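You operate a simulated robot arm through the tools that you are given. There is no shell and no other tool.

Carry out the task below with a simulated robot arm. There is one attempt and no reset: what you move stays moved.

Task
Pump the compressor down to the yellow band and shut the pump valve.
Fine: first let the old vacuum go at the break button, then open the pump valve.

The check looks at the end state, three seconds after you hand in, the way a careful person would. Anything else that was tipped, shoved, dropped, spilled or broken makes it a failure.

Robot
A 6-joint arm with a two-finger gripper, fixed in place. Base frame: the origin is at the foot of the arm, x ahead of it, y to its left, z up; the work surface is at about z = 800. Lengths are in mm, angles in degrees, forces in N, time in s.
Its first joint turns from -166.0 to 166.0 degrees. Payload 3.43 kg.
The tool frame sits at the grasp point between the pads (the TCP): z along the fingers, y along the line on which they close. The tips reach 20 mm beyond it. The gripper opens to 190 mm. The gripper's body begins 248 mm behind the TCP.
Orientation is told as [roll, pitch, yaw] about the base's x, y, z axes, in that order, counted from this pose: with the fingers straight down and closing along the base's y, the tool's x points along the base's -x, its y along +y and its z along -z.

Tools
- The arm moves only by the tool drive_tool. Its argument "series" is a list of rows, each a list of 3 entries, a list of its own where there are three numbers: the turn, a rotation vector about the tool's x, y, z in rad, then the shift along the tool's x, y, z in mm, then the gripper command, from -1 (fully open) to 1 (shut), values between in proportion. In form: [[[wx, wy, wz], [tx, ty, tz], jaw], ...]. A call has 1 to 20 rows; each row is the pose to reach, as a shift and turn from the pose commanded when the call began, along the tool's axes at that moment. A row lasts 0.2 s, in which the tool goes at most 50 mm and 8.6 degrees; a call with a longer step from one row to the next is refused whole, and so is a gripper value outside its range. Where a pose cannot be reached the arm comes as near as it can. A force on the tool above 90 N (or 10 N above the force at the start of the call, whichever is more), or a blocked arm, ends the call early, and 0.2 s more pass. Each finger travels about 153 mm/s and halts on what it meets, pressing with about 27 N; the grip force reading is that of the motor and also rises with nothing between the fingers. The clock runs only during rows and for 0.2 s after the last one: add rows that repeat a pose to give the fingers time. It gives the time, the measured TCP pose, the force on the tool (base axes), the opening and the grip force at its end, in the units of the frame above (readings bear some noise), with the torque about the TCP (base axes, N m) and any sound that the robot's microphone picked up.
- Cameras (640 x 400 px; columns grow to the right, rows downward): "scene" is fixed at [226.6, -650.7, 1639.6]; the picture's right is [0.70, -0.71, 0.00], its down [-0.38, -0.37, -0.85] and it looks along [0.60, 0.59, -0.53] (base axes); focal length 356 px, centre (320, 200). "wrist" rides on the gripper at [70, -8, -288] in the tool frame; the picture's right is [0.12, 0.99, 0.00], its down [-0.96, 0.12, -0.25] and it looks along [-0.24, 0.03, 0.97] (tool axes); focal length 261 px, centre (320, 200). There is no depth. A picture from a camera that has moved, and an enlarged one, comes with that camera's place and axes in the base frame and with its lens. The place of the scene camera against the robot may be out by one fixed shift of up to 12 mm in any direction.
- capture(camera): a new picture of that camera. No time passes.
- raise_lower(by): slides the trunk up (or, below 0, down) by that many mm; the arm rides with it, the base frame stays. It gives what a move gives, with no picture.
- enlarge(camera, box): a new picture of the part [left, top, right, bottom] of that camera's present view, enlarged. No time passes.
- finish_job(): hands the job in; it is judged then, once.

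Nothing tells you positions but the pictures and the camera data. Unless the task says otherwise, let go and move clear before handing in.

The tools are called after ">>>" by a JSON object that holds its "fn" and its "kwargs". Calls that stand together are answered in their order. drive_tool: Moves the arm, as the interface text tells. Its arguments: {"type":"object","properties":{"series":{"type":"array","items":{"type":"array"}}},"required":["series"]} The other tools are called the same way: raise_lower (by) slides the trunk up or down; capture (camera) takes a picture; enlarge (camera, box) takes an enlarged picture of a part of a camera's view; finish_job () hands the job in.

At the start:

```text
time_s: 0.0
tcp_pos: [767.3, 307.7, 1220.4]
ee_rot: [0.1, -0.1, -0.1]
contact_force: [0.5, 0.0, -0.7]
wrist_torque: [0.02, 0.02, -0.03]
gripper_width: 189.9
grip_force: 0.2
trunk travel left (down, up): [-200.0, 240.0]
```

scene: 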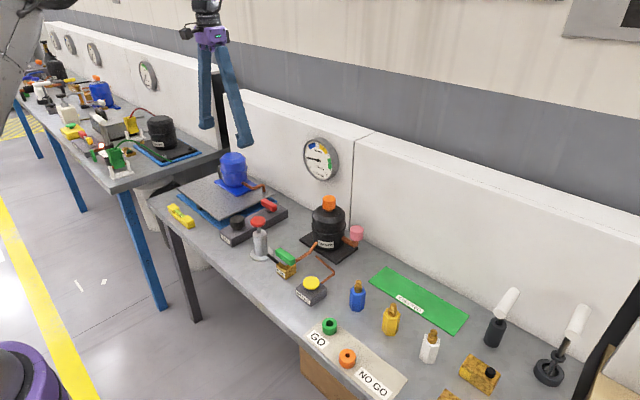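
wrist: 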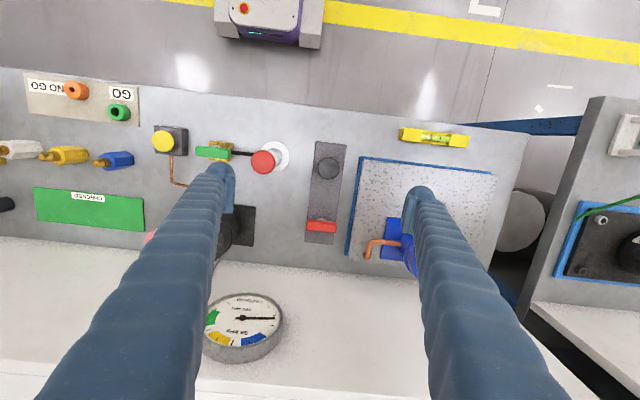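

I see a bench with a gauge on the wall, a black tank, a green-handled valve, a yellow button box, a red-capped pump and a slotted box with a black knob and red slider. I'll enlarge the views to read the labels before moving.

>>> {"fn": "enlarge", "kwargs": {"camera": "scene", "box": [220, 180, 380, 310]}}

>>> {"fn": "enlarge", "kwargs": {"camera": "scene", "box": [295, 130, 345, 190]}}

>>> {"fn": "enlarge", "kwargs": {"camera": "wrist", "box": [130, 110, 360, 260]}}

>>> {"fn": "enlarge", "kwargs": {"camera": "wrist", "box": [190, 280, 300, 370]}}

>>> {"fn": "enlarge", "kwargs": {"camera": "scene", "box": [150, 140, 290, 250]}}

```text
3.08 times, centred on (300, 245) of scene
camera zoom: at [226.6, -650.7, 1639.6], right [0.7, -0.71, 0.0], down [-0.38, -0.37, -0.85], along [0.6, 0.59, -0.53], focal length 1097 px, centre (382, 62)
```

zoom: 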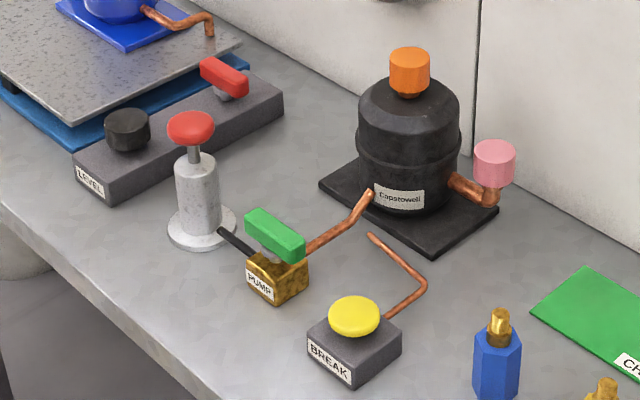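

```text
6.67 times, centred on (320, 160) of scene
camera zoom: at [226.6, -650.7, 1639.6], right [0.7, -0.71, 0.0], down [-0.38, -0.37, -0.85], along [0.6, 0.59, -0.53], focal length 2376 px, centre (320, 467)
```

zoom: 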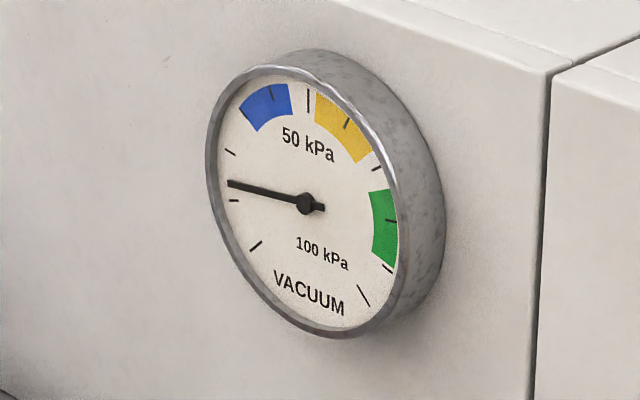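

```text
2.67 times, centred on (245, 185) of wrist
camera zoom: at [696.1, 300.5, 1507.4], right [-0.12, 0.99, 0.0], down [0.96, 0.12, 0.25], along [0.24, 0.03, -0.97], focal length 695 px, centre (520, 240)
```

zoom: 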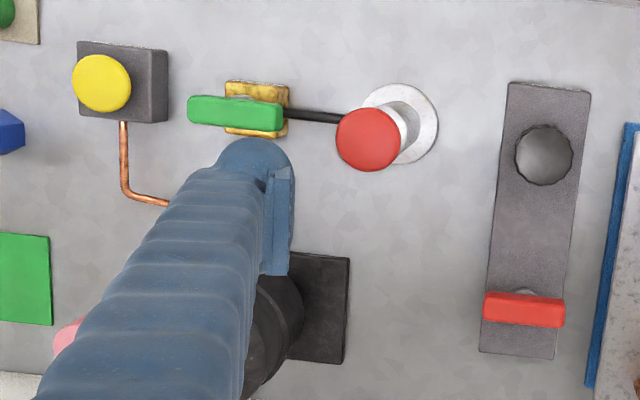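

```text
4.44 times, centred on (245, 325) of wrist
camera zoom: at [696.1, 300.5, 1507.4], right [-0.12, 0.99, 0.0], down [0.96, 0.12, 0.25], along [0.24, 0.03, -0.97], focal length 1158 px, centre (653, -356)
```

zoom: 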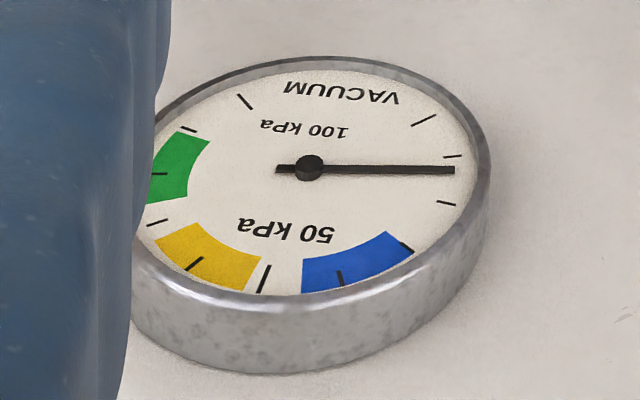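

```text
3.64 times, centred on (220, 195) of scene
camera zoom: at [226.6, -650.7, 1639.6], right [0.7, -0.71, 0.0], down [-0.38, -0.37, -0.85], along [0.6, 0.59, -0.53], focal length 1296 px, centre (684, 218)
```

zoom: 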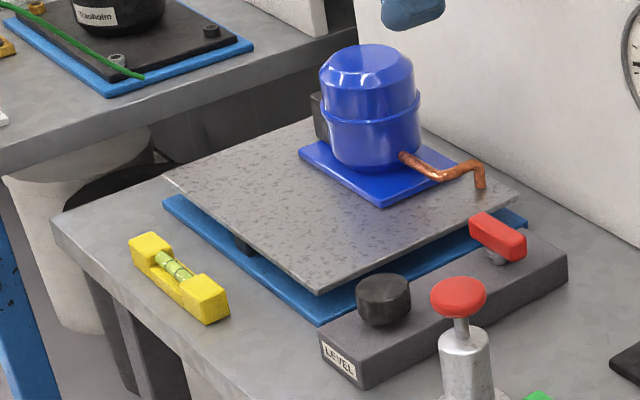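

I take the yellow BREAK button at about (757,-79), the green PUMP lever at about (768,55) and the red hand-pump cap at about (766,187,940), with the gauge at about 20 kPa. Next I'll move over the valve at a safe height for a clearer view.

>>> {"fn": "drive_tool", "kwargs": {"series": [[[0, 0, 0], [5, -42, 0], -1], [[0, 0, 0], [10, -84, 0], -1], [[0, 0, 0], [15, -126, 0], -1], [[0, 0, 0], [20, -168, 0], -1], [[0, 0, 0], [25, -210, 0], -1], [[0, 0, 0], [27, -248, 0], -1], [[0, 0, 0], [27, -248, 0], -1]]}}

>>> {"fn": "capture", "kwargs": {"camera": "wrist"}}

>>> {"fn": "capture", "kwargs": {"camera": "scene"}}

```text
time_s: 1.6
tcp_pos: [738.1, 60.2, 1221.8]
ee_rot: [0.1, 0.0, 0.0]
contact_force: [0.8, -0.4, -1.2]
wrist_torque: [0.11, 0.01, -0.01]
gripper_width: 190.2
grip_force: 0.0
trunk travel left (down, up): [-200.0, 240.0]
```

```text
taken
camera wrist: at [668.8, 52.9, 1508.9], right [-0.12, 0.99, 0.0], down [0.96, 0.12, 0.25], along [0.25, 0.03, -0.97], focal length 261 px, centre (320, 200)
```

wrist: 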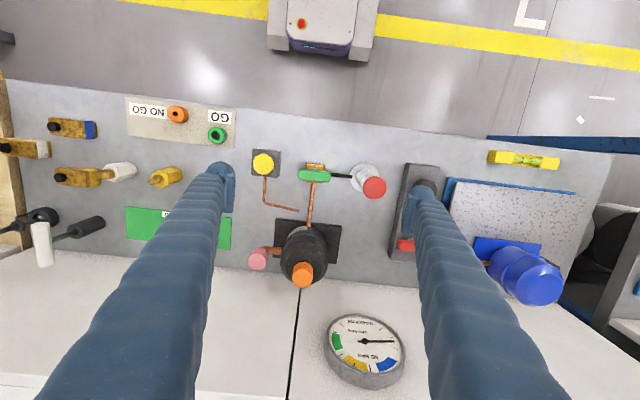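

```text
taken
```

scene: 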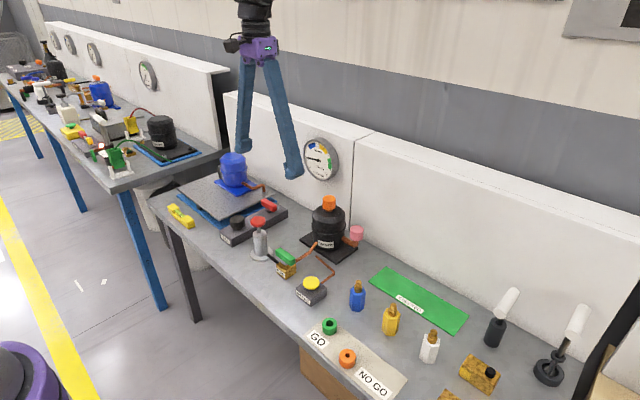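

The copper line leaves the valve towards the compressor (along x), while the lever lies along y. So it looks shut now and should open with a quarter turn. I'll zoom in for accurate positions.

>>> {"fn": "enlarge", "kwargs": {"camera": "wrist", "box": [240, 135, 400, 235]}}

>>> {"fn": "enlarge", "kwargs": {"camera": "scene", "box": [240, 205, 340, 310]}}

>>> {"fn": "enlarge", "kwargs": {"camera": "wrist", "box": [320, 305, 410, 395]}}

```text
4.00 times, centred on (320, 185) of wrist
camera zoom: at [668.8, 52.9, 1508.9], right [-0.12, 0.99, 0.0], down [0.96, 0.12, 0.25], along [0.25, 0.03, -0.97], focal length 1043 px, centre (320, 260)
```

zoom: 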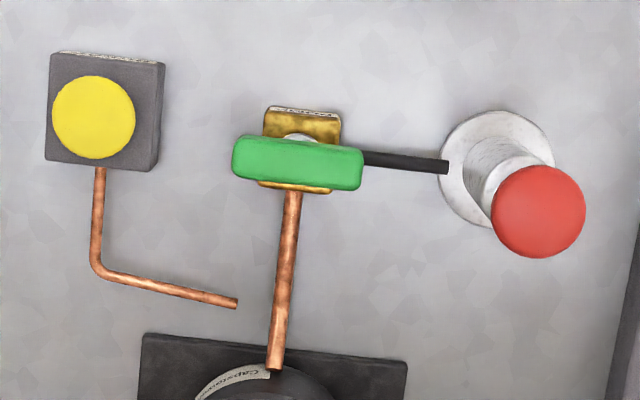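

```text
3.81 times, centred on (290, 258) of scene
camera zoom: at [226.6, -650.7, 1639.6], right [0.7, -0.71, 0.0], down [-0.38, -0.37, -0.85], along [0.6, 0.59, -0.53], focal length 1358 px, centre (434, -19)
```

zoom: 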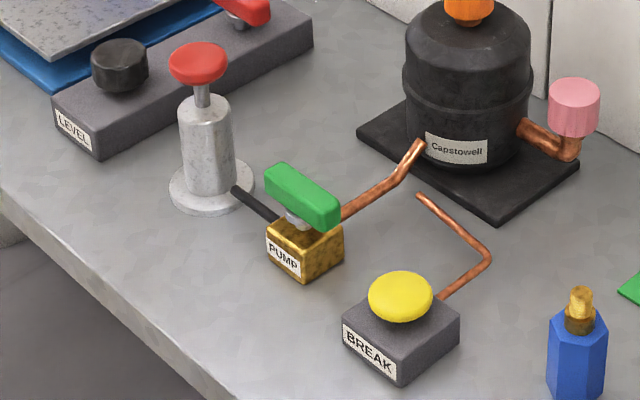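

```text
4.44 times, centred on (365, 350) of wrist
camera zoom: at [668.8, 52.9, 1508.9], right [-0.12, 0.99, 0.0], down [0.96, 0.12, 0.25], along [0.25, 0.03, -0.97], focal length 1158 px, centre (120, -467)
```

zoom: 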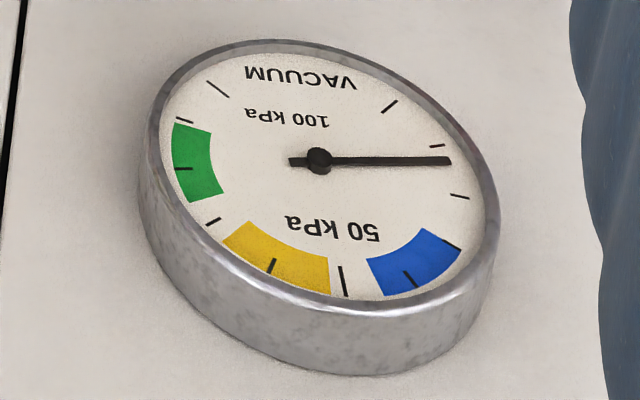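

The lever is about 79 mm long, centred near (771,51) with its top at about z 870. The BREAK button top is near (763,-80,850). First I'll close the fingers and come down above the break button.

>>> {"fn": "drive_tool", "kwargs": {"series": [[[0, 0, 0], [-4, -20, 35], 1], [[0, 0, 0], [-8, -40, 70], 1], [[0, 0, 0], [-11, -60, 105], 1], [[0, 0, 0], [-15, -80, 145], 1], [[0, 0, 0], [-18, -100, 185], 1], [[0, 0, 0], [-22, -120, 225], 1], [[0, 0, 0], [-25, -140, 265], 1], [[0, 0, 0], [-25, -140, 295], 1], [[0, 0, 0], [-25, -140, 310], 1], [[0, 0, 0], [-25, -140, 310], 1]]}}

>>> {"fn": "capture", "kwargs": {"camera": "wrist"}}

>>> {"fn": "enlarge", "kwargs": {"camera": "scene", "box": [240, 130, 400, 310]}}

```text
time_s: 3.8
tcp_pos: [765.0, -80.3, 910.1]
ee_rot: [0.1, 0.0, 0.0]
contact_force: [-0.4, -0.6, 0.1]
wrist_torque: [0.04, -0.01, 0.01]
gripper_width: 0.0
grip_force: 26.7
trunk travel left (down, up): [-200.0, 240.0]
```

```text
taken
camera wrist: at [694.7, -86.8, 1198.2], right [-0.12, 0.99, 0.0], down [0.96, 0.12, 0.25], along [0.24, 0.03, -0.97], focal length 261 px, centre (320, 200)
```

wrist: 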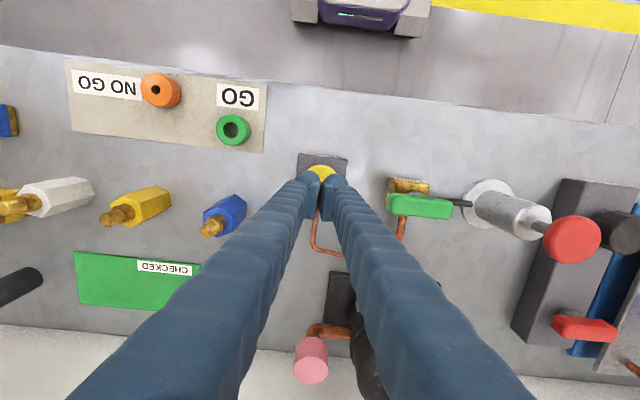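

```text
2.22 times, centred on (320, 220) of scene
camera zoom: at [226.6, -650.7, 1639.6], right [0.7, -0.71, 0.0], down [-0.38, -0.37, -0.85], along [0.6, 0.59, -0.53], focal length 792 px, centre (320, 156)
```

zoom: 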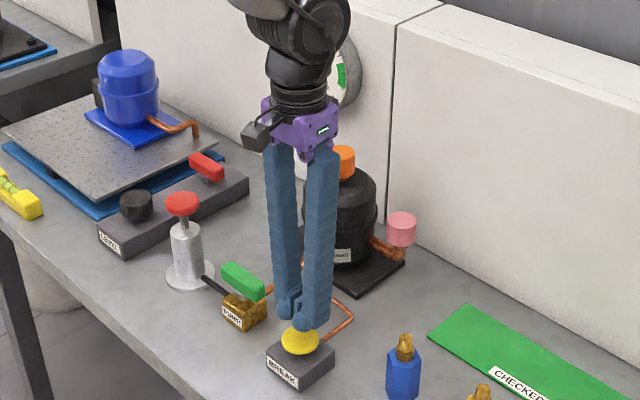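

The fingertips hover over the button, about 40 mm above it. I'll lower in small steps to find contact.

>>> {"fn": "drive_tool", "kwargs": {"series": [[[0, 0, 0], [1, 0, 15], 1], [[0, 0, 0], [1, 0, 25], 1], [[0, 0, 0], [1, 0, 32], 1], [[0, 0, 0], [1, 0, 36], 1], [[0, 0, 0], [1, 0, 39], 1]]}}

>>> {"fn": "enlarge", "kwargs": {"camera": "scene", "box": [260, 230, 360, 320]}}

```text
time_s: 5.0
tcp_pos: [763.2, -80.1, 873.3]
ee_rot: [0.0, 0.0, -0.1]
contact_force: [1.4, -0.9, 5.1]
wrist_torque: [-0.03, -0.01, -0.01]
gripper_width: 6.1
grip_force: 34.4
trunk travel left (down, up): [-200.0, 240.0]
```

```text
4.44 times, centred on (310, 275) of scene
camera zoom: at [226.6, -650.7, 1639.6], right [0.7, -0.71, 0.0], down [-0.38, -0.37, -0.85], along [0.6, 0.59, -0.53], focal length 1584 px, centre (364, -133)
```

zoom: 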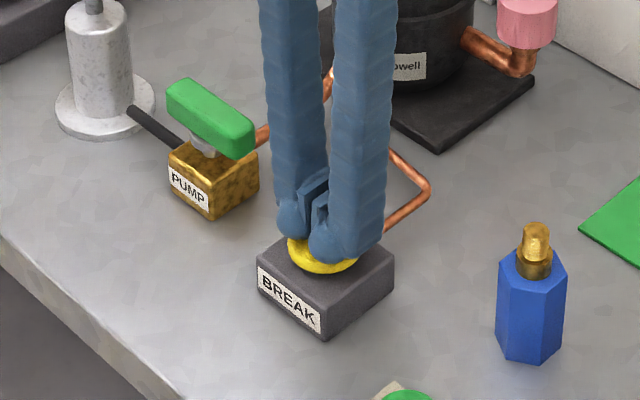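

The tips touch the button at TCP z of about 873 with 5 N. I'll press further and hold.

>>> {"fn": "drive_tool", "kwargs": {"series": [[[0, 0, 0], [0, 0, 3], 1], [[0, 0, 0], [0, 0, 6], 1], [[0, 0, 0], [0, 0, 8], 1], [[0, 0, 0], [0, 0, 10], 1], [[0, 0, 0], [0, 0, 10], 1], [[0, 0, 0], [0, 0, 10], 1], [[0, 0, 0], [0, 0, 10], 1], [[0, 0, 0], [0, 0, 10], 1]]}}

>>> {"fn": "enlarge", "kwargs": {"camera": "scene", "box": [260, 130, 400, 310]}}

>>> {"fn": "capture", "kwargs": {"camera": "wrist"}}

```text
time_s: 6.8
tcp_pos: [763.5, -80.6, 867.0]
ee_rot: [-0.1, -0.5, -0.1]
contact_force: [10.0, -0.3, 72.1]
wrist_torque: [0.01, 0.11, 0.0]
gripper_width: 6.2
grip_force: 33.9
trunk travel left (down, up): [-200.0, 240.0]
```

```text
2.22 times, centred on (330, 220) of scene
camera zoom: at [226.6, -650.7, 1639.6], right [0.7, -0.71, 0.0], down [-0.38, -0.37, -0.85], along [0.6, 0.59, -0.53], focal length 792 px, centre (298, 156)
```

zoom: 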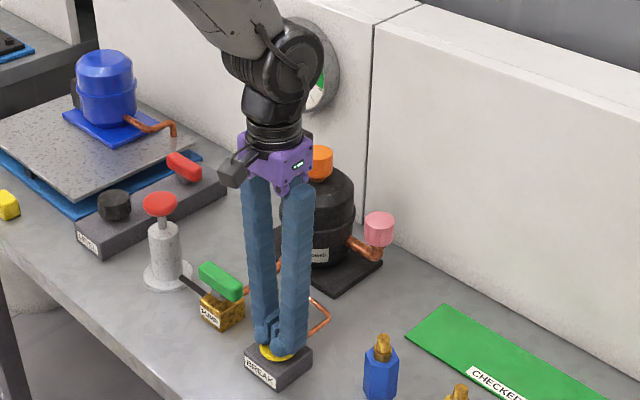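

```text
taken
camera wrist: at [690.1, -87.1, 1153.6], right [-0.12, 0.99, 0.0], down [0.96, 0.12, 0.26], along [0.25, 0.03, -0.97], focal length 261 px, centre (320, 200)
```

wrist: 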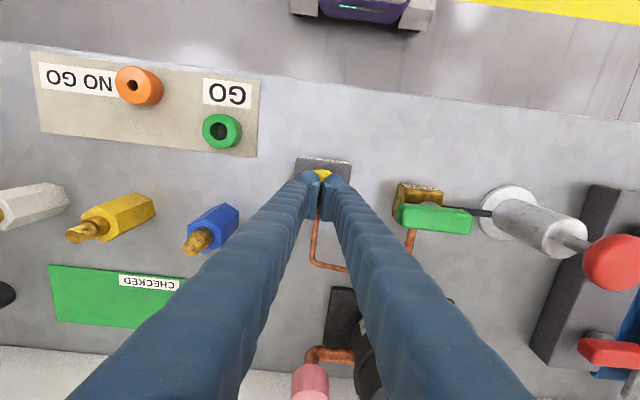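

The button has bottomed out at 72 N. I'll ease off a little, hold it down for a couple of seconds to let the vacuum go, then lift clear to read the gauge.

>>> {"fn": "drive_tool", "kwargs": {"series": [[[0, 0, 0], [0, 0, -2], 1], [[0, 0, 0], [0, 0, -2], 1], [[0, 0, 0], [0, 0, -2], 1], [[0, 0, 0], [0, 0, -2], 1], [[0, 0, 0], [0, 0, -2], 1], [[0, 0, 0], [0, 0, -2], 1], [[0, 0, 0], [0, 0, -2], 1], [[0, 0, 0], [0, 0, -2], 1], [[0, 0, 0], [0, 0, -2], 1], [[0, 0, 0], [0, 0, -2], 1]]}}

>>> {"fn": "drive_tool", "kwargs": {"series": [[[0, 0, 0], [0, 0, -20], 1], [[0, 0, 0], [0, 0, -60], 1], [[0, 0, 0], [0, 0, -110], 1], [[0, 0, 0], [0, 0, -160], 1], [[0, 0, 0], [0, 0, -210], 1], [[0, 0, 0], [0, 0, -260], 1], [[0, 0, 0], [0, 0, -260], 1]]}}

>>> {"fn": "capture", "kwargs": {"camera": "scene"}}

>>> {"fn": "capture", "kwargs": {"camera": "wrist"}}

```text
time_s: 9.0
tcp_pos: [762.8, -81.3, 868.3]
ee_rot: [0.0, -0.2, -0.1]
contact_force: [15.1, -2.9, 60.9]
wrist_torque: [-0.03, -0.09, 0.0]
gripper_width: 6.3
grip_force: 34.0
trunk travel left (down, up): [-200.0, 240.0]
```

```text
time_s: 10.6
tcp_pos: [764.6, -80.4, 1125.9]
ee_rot: [0.0, 0.1, 0.1]
contact_force: [1.5, -0.5, -0.9]
wrist_torque: [-0.01, -0.01, 0.0]
gripper_width: 0.3
grip_force: 34.6
trunk travel left (down, up): [-200.0, 240.0]
```

```text
taken
```

scene: 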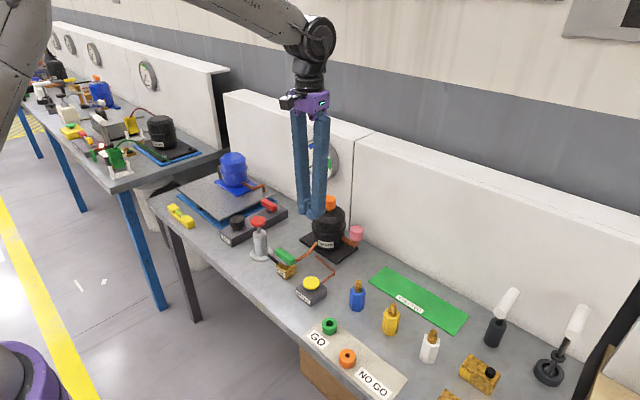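

```text
taken
camera wrist: at [694.0, -88.3, 1412.6], right [-0.12, 0.99, 0.0], down [0.96, 0.12, 0.25], along [0.24, 0.03, -0.97], focal length 261 px, centre (320, 200)
```

wrist: 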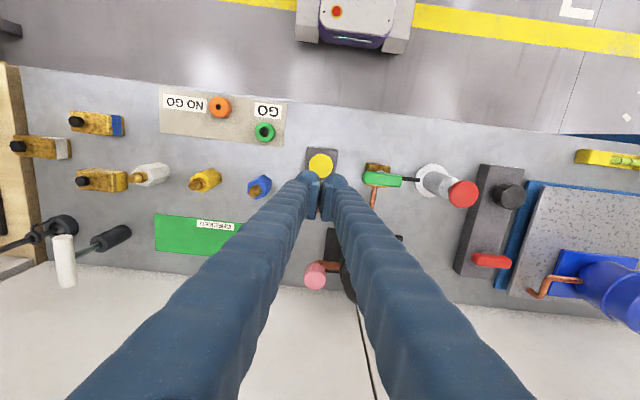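

The gauge is hidden behind the arm from here. I'll move over the valve lever, turning the tool 90° so the fingers close along x, then check the gauge.

>>> {"fn": "drive_tool", "kwargs": {"series": [[[0, 0, -0.1428], [0, 12, 0], 0.26], [[0, 0, -0.2856], [-1, 24, 0], 0.26], [[0, 0, -0.4284], [-2, 36, 0], 0.26], [[0, 0, -0.5712], [-3, 48, 0], 0.26], [[0, 0, -0.714], [-4, 60, 0], 0.26], [[0, 0, -0.8568], [-5, 72, 0], 0.26], [[0, 0, -0.9996], [-6, 84, 0], 0.26], [[0, 0, -1.1424], [-6, 96, 0], 0.26], [[0, 0, -1.2852], [-6, 108, 0], 0.26], [[0, 0, -1.428], [-6, 120, 0], 0.26], [[0, 0, -1.5708], [-6.4, 131.4, 0], 0.26], [[0, 0, -1.5708], [-6.4, 131.4, 0], 0.26]]}}

>>> {"fn": "capture", "kwargs": {"camera": "scene"}}

>>> {"fn": "capture", "kwargs": {"camera": "wrist"}}

>>> {"fn": "enlarge", "kwargs": {"camera": "scene", "box": [295, 130, 345, 190]}}

```text
time_s: 13.2
tcp_pos: [769.4, 52.8, 1124.9]
ee_rot: [0.0, -0.1, 90.1]
contact_force: [0.2, 0.6, 0.1]
wrist_torque: [-0.02, 0.0, -0.02]
gripper_width: 70.3
grip_force: 0.0
trunk travel left (down, up): [-200.0, 240.0]
```

```text
taken
```

scene: 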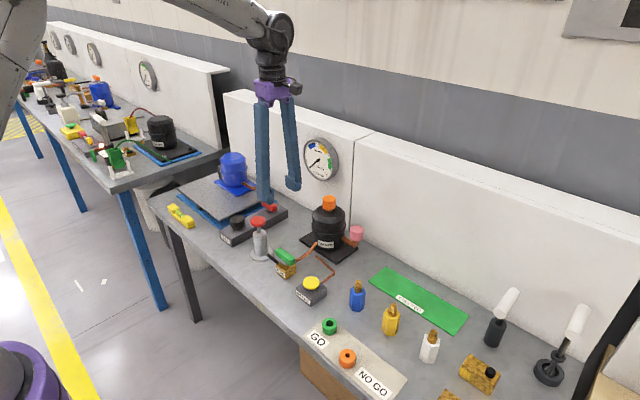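

```text
taken
camera wrist: at [777.6, -17.2, 1411.7], right [-0.99, -0.12, 0.0], down [-0.12, 0.96, 0.25], along [-0.03, 0.25, -0.97], focal length 261 px, centre (320, 200)
```

wrist: 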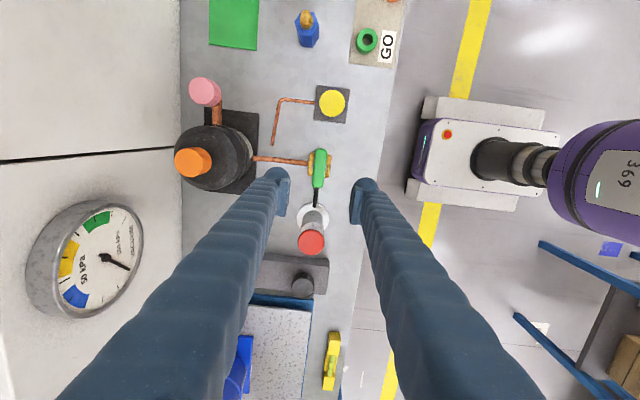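

```text
6.67 times, centred on (320, 160) of scene
camera zoom: at [226.6, -650.7, 1639.6], right [0.7, -0.71, 0.0], down [-0.38, -0.37, -0.85], along [0.6, 0.59, -0.53], focal length 2376 px, centre (320, 467)
```

zoom: 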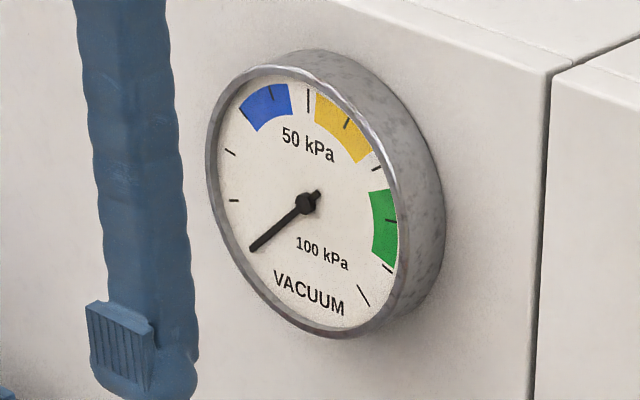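

The gauge now reads zero, so the old vacuum is gone. I'll refine the lever position from this view.

>>> {"fn": "enlarge", "kwargs": {"camera": "wrist", "box": [260, 120, 380, 260]}}

```text
2.86 times, centred on (320, 190) of wrist
camera zoom: at [777.6, -17.2, 1411.7], right [-0.99, -0.12, 0.0], down [-0.12, 0.96, 0.25], along [-0.03, 0.25, -0.97], focal length 745 px, centre (320, 229)
```

zoom: 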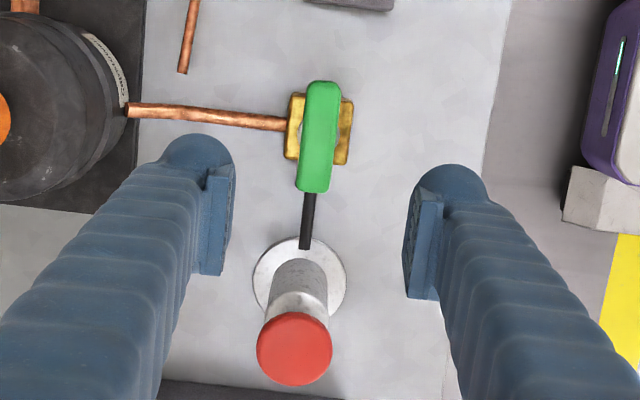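

The lever and pivot are at about (769.5,53), right under the TCP. I'll descend to straddle the lever without closing yet.

>>> {"fn": "drive_tool", "kwargs": {"series": [[[0, 0, 0], [0, 0, 45], 0.26], [[0, 0, 0], [0, 0, 90], 0.26], [[0, 0, 0], [0, 0, 135], 0.26], [[0, 0, 0], [0, 0, 180], 0.26], [[0, 0, 0], [0, 0, 215], 0.26], [[0, 0, 0], [0, 0, 240], 0.26], [[0, 0, 0], [0, 0, 257], 0.26], [[0, 0, 0], [0, 0, 257], 0.26]]}}

>>> {"fn": "enlarge", "kwargs": {"camera": "scene", "box": [240, 205, 340, 310]}}

>>> {"fn": "capture", "kwargs": {"camera": "wrist"}}

```text
time_s: 15.0
tcp_pos: [768.5, 50.6, 866.0]
ee_rot: [0.1, 0.0, 90.0]
contact_force: [0.3, 0.7, -0.5]
wrist_torque: [0.0, 0.01, 0.04]
gripper_width: 70.2
grip_force: 0.0
trunk travel left (down, up): [-200.0, 240.0]
```

```text
3.81 times, centred on (290, 258) of scene
camera zoom: at [226.6, -650.7, 1639.6], right [0.7, -0.71, 0.0], down [-0.38, -0.37, -0.85], along [0.6, 0.59, -0.53], focal length 1358 px, centre (434, -19)
```

zoom: 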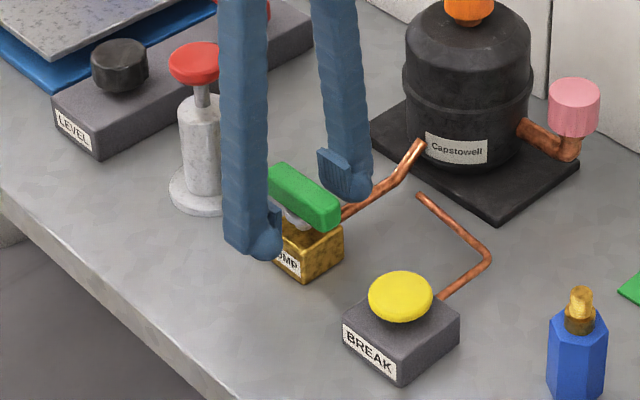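

```text
taken
camera wrist: at [777.2, -18.1, 1153.8], right [-0.99, -0.12, 0.0], down [-0.12, 0.96, 0.25], along [-0.03, 0.25, -0.97], focal length 261 px, centre (320, 200)
```

wrist: 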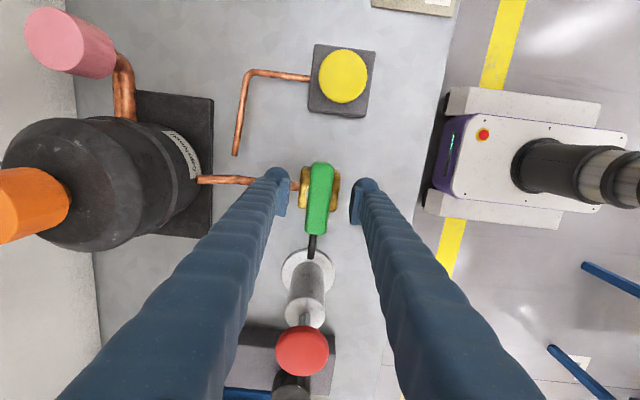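

The fingers straddle the lever well. I'll close on it.

>>> {"fn": "drive_tool", "kwargs": {"series": [[[0, 0, 0], [0, 0, 0], 0.45], [[0, 0, 0], [0, 0, 0], 0.6], [[0, 0, 0], [0, 0, 0], 0.7], [[0, 0, 0], [0, 0, 0], 0.85], [[0, 0, 0], [0, 0, 0], 0.85]]}}

>>> {"fn": "enlarge", "kwargs": {"camera": "scene", "box": [240, 205, 340, 310]}}

```text
time_s: 16.2
tcp_pos: [769.8, 50.9, 867.2]
ee_rot: [0.0, 0.0, 90.1]
contact_force: [11.0, 0.2, -1.6]
wrist_torque: [0.04, -0.13, -0.01]
gripper_width: 30.7
grip_force: 45.1
trunk travel left (down, up): [-200.0, 240.0]
```

```text
3.81 times, centred on (290, 258) of scene
camera zoom: at [226.6, -650.7, 1639.6], right [0.7, -0.71, 0.0], down [-0.38, -0.37, -0.85], along [0.6, 0.59, -0.53], focal length 1358 px, centre (434, -19)
```

zoom: 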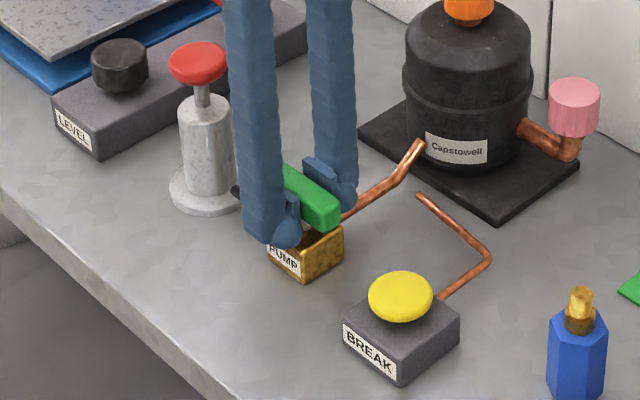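

The lever is gripped, 30.7 mm wide. I'll try a small turn clockwise from above and watch the torque to learn the direction.

>>> {"fn": "drive_tool", "kwargs": {"series": [[[0, 0, 0.05], [0, -1, 0], 0.85], [[0, 0, 0.1], [0, -1, 0], 0.85], [[0, 0, 0.15], [0, -1, 0], 0.85], [[0, 0, 0.15], [0, -1, 0], 0.85]]}}

>>> {"fn": "enlarge", "kwargs": {"camera": "scene", "box": [240, 205, 340, 310]}}

```text
time_s: 17.2
tcp_pos: [768.8, 50.9, 866.1]
ee_rot: [0.1, 0.0, 81.4]
contact_force: [4.9, 1.6, 3.8]
wrist_torque: [-0.1, -0.01, -0.01]
gripper_width: 30.3
grip_force: 45.2
trunk travel left (down, up): [-200.0, 240.0]
```

```text
3.81 times, centred on (290, 258) of scene
camera zoom: at [226.6, -650.7, 1639.6], right [0.7, -0.71, 0.0], down [-0.38, -0.37, -0.85], along [0.6, 0.59, -0.53], focal length 1358 px, centre (434, -19)
```

zoom: 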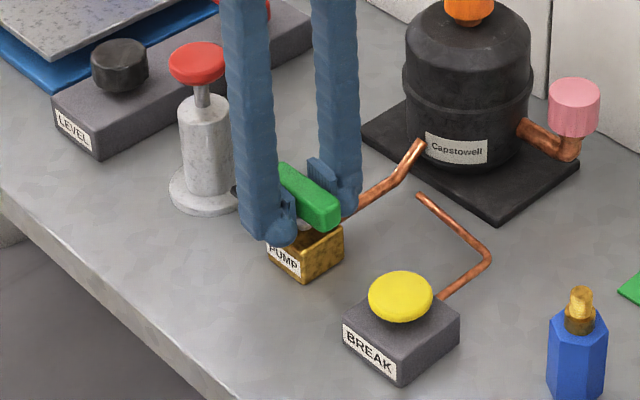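

Almost no torque after 8.7°, but it isn't clear yet that the lever follows. I'll turn further and look.

>>> {"fn": "drive_tool", "kwargs": {"series": [[[0, 0, 0.1], [0, 0, 0], 0.85], [[0, 0, 0.2], [0, 0, 0], 0.85], [[0, 0, 0.3], [0, 0, 0], 0.85], [[0, 0, 0.3], [0, 0, 0], 0.85]]}}

>>> {"fn": "enlarge", "kwargs": {"camera": "scene", "box": [240, 205, 340, 310]}}

>>> {"fn": "enlarge", "kwargs": {"camera": "wrist", "box": [240, 120, 400, 260]}}

```text
time_s: 18.2
tcp_pos: [770.2, 50.7, 866.9]
ee_rot: [0.1, 0.1, 64.2]
contact_force: [-3.1, -0.9, 1.3]
wrist_torque: [-0.5, -0.14, 3.87]
gripper_width: 41.9
grip_force: 44.6
trunk travel left (down, up): [-200.0, 240.0]
```

```text
3.81 times, centred on (290, 258) of scene
camera zoom: at [226.6, -650.7, 1639.6], right [0.7, -0.71, 0.0], down [-0.38, -0.37, -0.85], along [0.6, 0.59, -0.53], focal length 1358 px, centre (434, -19)
```

zoom: 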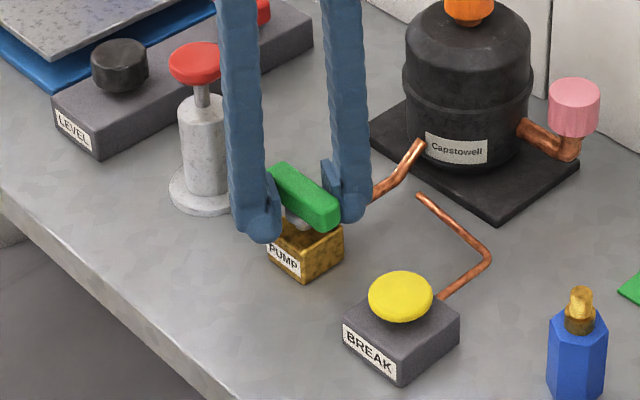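

```text
2.86 times, centred on (320, 190) of wrist
camera zoom: at [747.5, -14.6, 1153.6], right [-0.95, 0.32, 0.0], down [0.31, 0.92, 0.25], along [0.08, 0.23, -0.97], focal length 745 px, centre (320, 229)
```

zoom: 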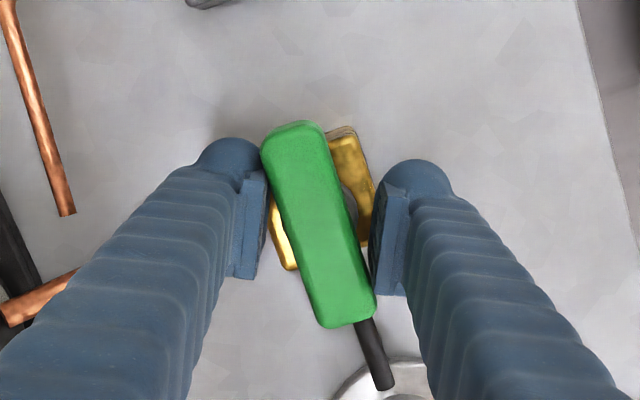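

The lever didn't move and torque rose to 3.9 N m, so it is at its stop clockwise and must turn counter-clockwise. I'll return and go slightly the other way.

>>> {"fn": "drive_tool", "kwargs": {"series": [[[0, 0, -0.14], [0, 0, 0], 0.85], [[0, 0, -0.28], [0, 0, 0], 0.85], [[0, 0, -0.42], [0, 0, 0], 0.85], [[0, 0, -0.5], [0, 0, 0], 0.85], [[0, 0, -0.6], [0, 0, 0], 0.85], [[0, 0, -0.7], [0, 0, 0], 0.85], [[0, 0, -0.8], [0, 0, 0], 0.85], [[0, 0, -0.8], [0, 0, 0], 0.85]]}}

>>> {"fn": "enlarge", "kwargs": {"camera": "scene", "box": [240, 205, 340, 310]}}

>>> {"fn": "enlarge", "kwargs": {"camera": "wrist", "box": [240, 120, 400, 260]}}

```text
time_s: 20.0
tcp_pos: [769.9, 50.3, 866.8]
ee_rot: [0.1, 0.0, 110.1]
contact_force: [-10.5, -2.0, -14.9]
wrist_torque: [0.0, -0.22, 0.01]
gripper_width: 30.3
grip_force: 45.3
trunk travel left (down, up): [-200.0, 240.0]
```

```text
3.81 times, centred on (290, 258) of scene
camera zoom: at [226.6, -650.7, 1639.6], right [0.7, -0.71, 0.0], down [-0.38, -0.37, -0.85], along [0.6, 0.59, -0.53], focal length 1358 px, centre (434, -19)
```

zoom: 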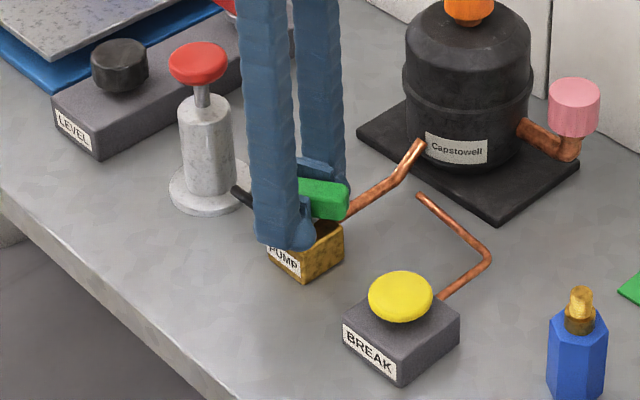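

```text
2.86 times, centred on (320, 190) of wrist
camera zoom: at [802.7, -11.1, 1153.3], right [-0.89, -0.45, 0.0], down [-0.44, 0.86, 0.25], along [-0.11, 0.22, -0.97], focal length 745 px, centre (320, 229)
```

zoom: 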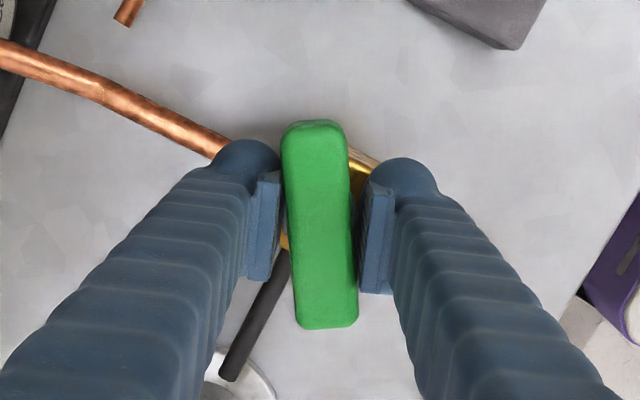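

The lever follows this way. I'll continue to the full quarter turn (yaw 180).

>>> {"fn": "drive_tool", "kwargs": {"series": [[[0, 0, -0.13], [0, 0, 0.5], 0.85], [[0, 0, -0.26], [0, 0, 0.5], 0.85], [[0, 0, -0.39], [0, 0, 0.5], 0.85], [[0, 0, -0.52], [0, 0, 0.5], 0.85], [[0, 0, -0.65], [0, 0, 0.5], 0.85], [[0, 0, -0.78], [0, 0, 0.5], 0.85], [[0, 0, -0.91], [0, 0, 0.5], 0.85], [[0, 0, -1.04], [0, 0, 0.5], 0.85], [[0, 0, -1.15], [0, 0, 0.5], 0.85], [[0, 0, -1.22], [0, 0, 0.5], 0.85], [[0, 0, -1.22], [0, 0, 0.5], 0.85]]}}

>>> {"fn": "enlarge", "kwargs": {"camera": "scene", "box": [240, 205, 340, 310]}}

>>> {"fn": "capture", "kwargs": {"camera": "wrist"}}

```text
time_s: 22.4
tcp_pos: [771.4, 50.9, 867.7]
ee_rot: [1.3, 0.3, 179.3]
contact_force: [5.8, -71.5, -5.1]
wrist_torque: [-0.49, -0.06, 0.03]
gripper_width: 30.8
grip_force: 45.2
out of reach, approached as far as the arm can: row 10, 11
trunk travel left (down, up): [-200.0, 240.0]
```

```text
3.81 times, centred on (290, 258) of scene
camera zoom: at [226.6, -650.7, 1639.6], right [0.7, -0.71, 0.0], down [-0.38, -0.37, -0.85], along [0.6, 0.59, -0.53], focal length 1358 px, centre (434, -19)
```

zoom: 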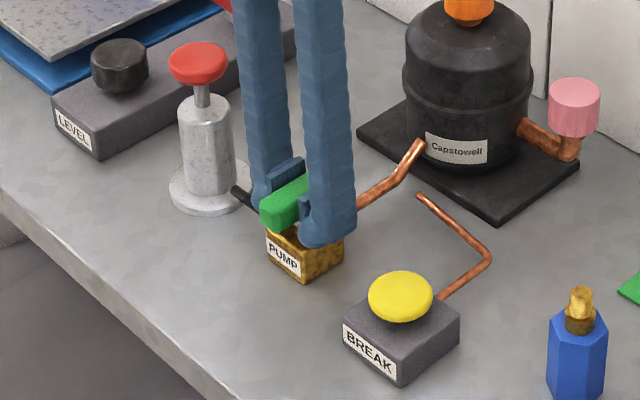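

```text
taken
camera wrist: at [840.2, 66.1, 1153.5], right [0.11, -0.99, 0.02], down [-0.96, -0.1, 0.25], along [-0.24, -0.05, -0.97], focal length 261 px, centre (320, 200)
```

wrist: 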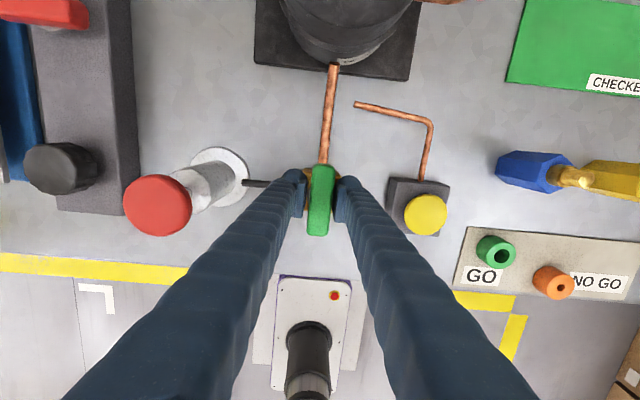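

The lever now lies along the copper line, so the valve is open. The wrist is at its limit, giving a side force, so I'll release and lift away.

>>> {"fn": "drive_tool", "kwargs": {"series": [[[0, 0, 0.02], [0, 0, 0], 0.6], [[0, 0, 0.02], [0, 0, 0], 0.4], [[0, 0, 0.02], [0, 0, 0], 0.26], [[0, 0, 0.02], [0, 0, 0], 0.26], [[0, 0, 0.02], [0, 0, -20], 0.26], [[0, 0, 0.02], [0, 0, -60], 0.26], [[0, 0, 0.02], [0, 0, -100], 0.26], [[0, 0, 0.02], [0, 0, -140], 0.26], [[0, 0, 0.02], [0, 0, -140], 0.26]]}}

>>> {"fn": "capture", "kwargs": {"camera": "wrist"}}

>>> {"fn": "enlarge", "kwargs": {"camera": "scene", "box": [240, 130, 400, 310]}}

```text
time_s: 24.4
tcp_pos: [767.6, 63.1, 1004.1]
ee_rot: [0.7, -0.1, 178.3]
contact_force: [0.3, -0.3, 0.7]
wrist_torque: [0.01, 0.01, -0.04]
gripper_width: 70.1
grip_force: 0.1
out of reach, approached as far as the arm can: row 1, 2, 3, 4, 5, 6, 7, 8, 9
trunk travel left (down, up): [-200.0, 240.0]
```

```text
taken
camera wrist: at [838.8, 75.1, 1291.9], right [0.09, -1.0, 0.01], down [-0.96, -0.08, 0.25], along [-0.25, -0.03, -0.97], focal length 261 px, centre (320, 200)
```

wrist: 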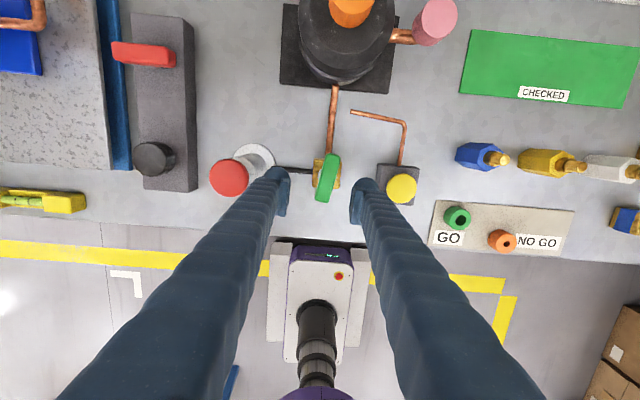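

```text
2.22 times, centred on (320, 220) of scene
camera zoom: at [226.6, -650.7, 1639.6], right [0.7, -0.71, 0.0], down [-0.38, -0.37, -0.85], along [0.6, 0.59, -0.53], focal length 792 px, centre (320, 156)
```

zoom: 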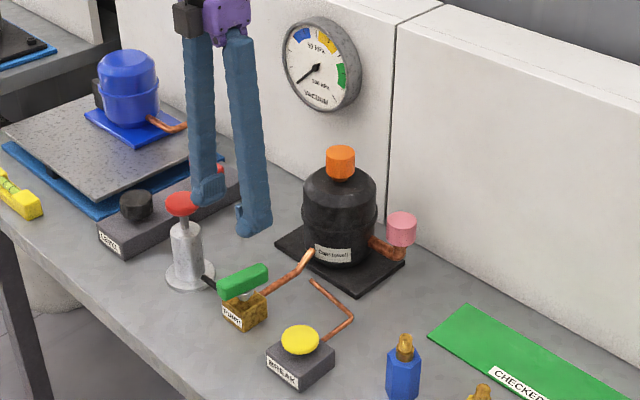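

The gauge is still at zero and the lever appears in line with the pipe. I'll look closer to confirm the angle and measure the pump cap.

>>> {"fn": "enlarge", "kwargs": {"camera": "wrist", "box": [200, 90, 400, 230]}}

>>> {"fn": "enlarge", "kwargs": {"camera": "scene", "box": [240, 205, 340, 310]}}

```text
2.86 times, centred on (300, 160) of wrist
camera zoom: at [838.8, 75.1, 1291.9], right [0.09, -1.0, 0.01], down [-0.96, -0.08, 0.25], along [-0.25, -0.03, -0.97], focal length 745 px, centre (377, 314)
```

zoom: 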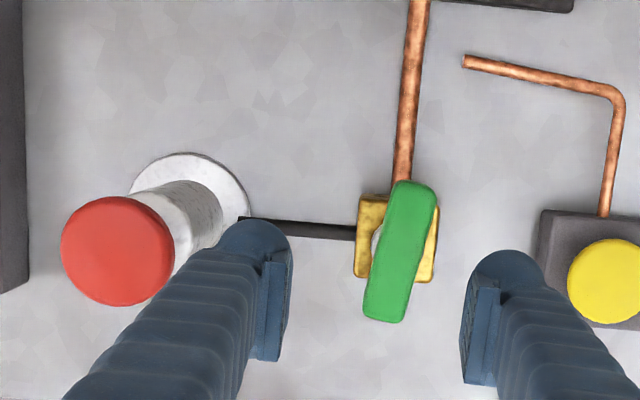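

```text
3.81 times, centred on (290, 258) of scene
camera zoom: at [226.6, -650.7, 1639.6], right [0.7, -0.71, 0.0], down [-0.38, -0.37, -0.85], along [0.6, 0.59, -0.53], focal length 1358 px, centre (434, -19)
```

zoom: 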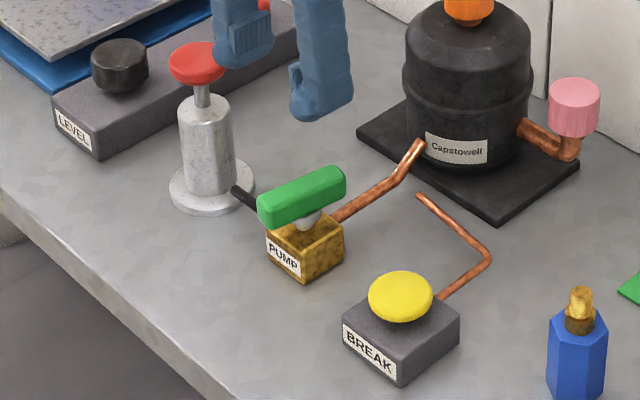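

The lever is about 6° short of full open, likely dragged slightly on release. I'll turn the wrist back to yaw 0 above it, then re-grip and seat it at the open stop.

>>> {"fn": "drive_tool", "kwargs": {"series": [[[0, 0, 0.13], [0, 0, 0], 0.26], [[0, 0, 0.27], [0, 0, 0], 0.26], [[0, 0, 0.41], [0, 0, 0], 0.26], [[0, 0, 0.55], [0, 0, 0], 0.26], [[0, 0, 0.69], [0, 0, 0], 0.26], [[0, 0, 0.83], [0, 0, 0], 0.26], [[0, 0, 0.97], [0, 0, 0], 0.26], [[0, 0, 1.11], [0, 0, 0], 0.26], [[0, 0, 1.25], [0, 0, 0], 0.26], [[0, 0, 1.39], [0, 0, 0], 0.26], [[0, 0, 1.53], [0, 0, 0], 0.26], [[0, 0, 1.53], [0, 0, 0], 0.26]]}}

```text
time_s: 27.0
tcp_pos: [767.0, 64.4, 1005.3]
ee_rot: [0.1, 0.0, 91.0]
contact_force: [-0.5, 0.6, -0.5]
wrist_torque: [0.01, -0.03, 0.02]
gripper_width: 70.4
grip_force: 0.0
trunk travel left (down, up): [-200.0, 240.0]
```

The wrist is at yaw 91. I'll continue to yaw 0 and re-centre over the pivot.

>>> {"fn": "drive_tool", "kwargs": {"series": [[[0, 0, 0.14], [2, 0, 0], 0.26], [[0, 0, 0.28], [4, 0, 0], 0.26], [[0, 0, 0.42], [6, -1, 0], 0.26], [[0, 0, 0.56], [8, -1, 0], 0.26], [[0, 0, 0.7], [10, -2, 0], 0.26], [[0, 0, 0.84], [12, -2, 0], 0.26], [[0, 0, 0.98], [12.4, -2.5, 0], 0.26], [[0, 0, 1.12], [12.4, -2.5, 0], 0.26], [[0, 0, 1.26], [12.4, -2.5, 0], 0.26], [[0, 0, 1.4], [12.4, -2.5, 0], 0.26], [[0, 0, 1.5], [12.4, -2.5, 0], 0.26], [[0, 0, 1.588], [12.4, -2.5, 0], 0.26], [[0, 0, 1.588], [12.4, -2.5, 0], 0.26]]}}

>>> {"fn": "enlarge", "kwargs": {"camera": "wrist", "box": [220, 90, 440, 260]}}

```text
time_s: 29.8
tcp_pos: [771.3, 50.3, 1006.2]
ee_rot: [0.0, 0.2, 0.1]
contact_force: [0.1, -0.5, -1.0]
wrist_torque: [-0.04, 0.01, -0.01]
gripper_width: 70.2
grip_force: 0.0
trunk travel left (down, up): [-200.0, 240.0]
```

```text
2.35 times, centred on (330, 175) of wrist
camera zoom: at [700.9, 44.5, 1293.2], right [-0.12, 0.99, 0.0], down [0.96, 0.12, 0.25], along [0.24, 0.03, -0.97], focal length 613 px, centre (296, 259)
```

zoom: 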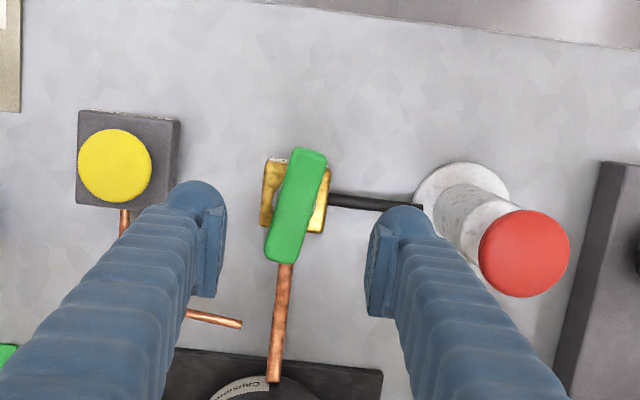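

The fingers straddle the lever from above along y. I'll descend, grip, and nudge it counter-clockwise to its open stop.

>>> {"fn": "drive_tool", "kwargs": {"series": [[[0, 0, 0], [0, 0, 45], 0.26], [[0, 0, 0], [0, 0, 90], 0.26], [[0, 0, 0], [0, 0, 120], 0.26], [[0, 0, 0], [0, 0, 139], 0.26], [[0, 0, 0], [0, 0, 139], 0.45], [[0, 0, 0], [0, 0, 139], 0.6], [[0, 0, 0], [0, 0, 139], 0.75], [[0, 0, 0], [0, 0, 139], 0.85], [[0, 0, 0], [0, 0, 139], 0.85]]}}

>>> {"fn": "drive_tool", "kwargs": {"series": [[[0, 0, -0.04], [0, 0, 0], 0.85], [[0, 0, -0.08], [0, 0, 0], 0.85], [[0, 0, -0.12], [0, 0, 0], 0.85], [[0, 0, -0.12], [0, 0, 0], 0.85]]}}

>>> {"fn": "enlarge", "kwargs": {"camera": "wrist", "box": [220, 90, 440, 260]}}

```text
time_s: 31.8
tcp_pos: [772.1, 50.6, 867.0]
ee_rot: [0.0, 0.1, 0.0]
contact_force: [0.9, -18.0, -2.8]
wrist_torque: [-0.17, -0.12, 0.03]
gripper_width: 30.2
grip_force: 45.5
trunk travel left (down, up): [-200.0, 240.0]
```

```text
time_s: 32.8
tcp_pos: [771.9, 50.1, 867.3]
ee_rot: [0.0, 0.0, 7.0]
contact_force: [5.9, -16.0, 4.8]
wrist_torque: [-0.14, -0.03, 0.03]
gripper_width: 30.2
grip_force: 45.4
trunk travel left (down, up): [-200.0, 240.0]
```

```text
2.35 times, centred on (330, 175) of wrist
camera zoom: at [703.0, 34.6, 1154.3], right [-0.24, 0.97, 0.0], down [0.94, 0.23, 0.25], along [0.24, 0.06, -0.97], focal length 613 px, centre (296, 259)
```

zoom: 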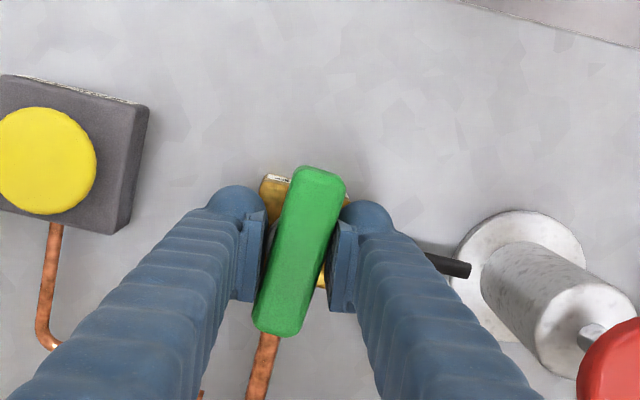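

The lever follows to about 7° past in-line without a hard stop, so I'll set it back to in line with the pipe. Then I'll release and lift.

>>> {"fn": "drive_tool", "kwargs": {"series": [[[0, 0, 0.05], [0, -0.8, 0], 0.85], [[0, 0, 0.1], [0, -0.8, 0], 0.85], [[0, 0, 0.1], [0, -0.8, 0], 0.85], [[0, 0, 0.1], [0, -0.8, 0], 0.6], [[0, 0, 0.1], [0, -0.8, 0], 0.4], [[0, 0, 0.1], [0, -0.8, 0], 0.26], [[0, 0, 0.1], [0, -0.8, 0], 0.26], [[0, 0, 0.1], [0, -0.8, -30], 0.26], [[0, 0, 0.1], [0, -0.8, -70], 0.26], [[0, 0, 0.12], [0, -0.8, -110], 0.26], [[0, 0, 0.12], [0, -0.8, -150], 0.26], [[0, 0, 0.12], [0, -0.8, -150], 0.26]]}}

>>> {"fn": "enlarge", "kwargs": {"camera": "wrist", "box": [220, 90, 440, 260]}}

>>> {"fn": "enlarge", "kwargs": {"camera": "scene", "box": [240, 130, 400, 310]}}

```text
time_s: 35.4
tcp_pos: [770.5, 50.0, 1014.5]
ee_rot: [0.0, 0.2, 0.2]
contact_force: [0.5, 0.8, -0.2]
wrist_torque: [0.0, 0.05, 0.0]
gripper_width: 70.4
grip_force: 0.0
trunk travel left (down, up): [-200.0, 240.0]
```

```text
2.35 times, centred on (330, 175) of wrist
camera zoom: at [700.5, 43.8, 1303.2], right [-0.12, 0.99, 0.0], down [0.96, 0.12, 0.25], along [0.24, 0.03, -0.97], focal length 613 px, centre (296, 259)
```

zoom: 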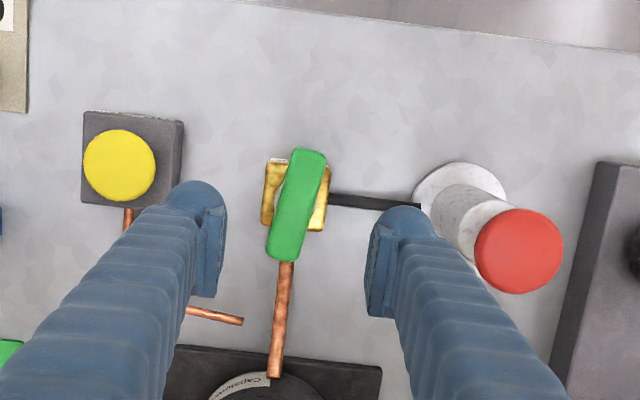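

```text
2.22 times, centred on (320, 220) of scene
camera zoom: at [226.6, -650.7, 1639.6], right [0.7, -0.71, 0.0], down [-0.38, -0.37, -0.85], along [0.6, 0.59, -0.53], focal length 792 px, centre (320, 156)
```

zoom: 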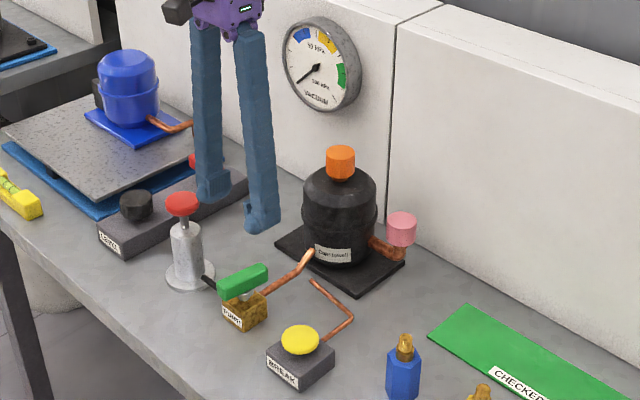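

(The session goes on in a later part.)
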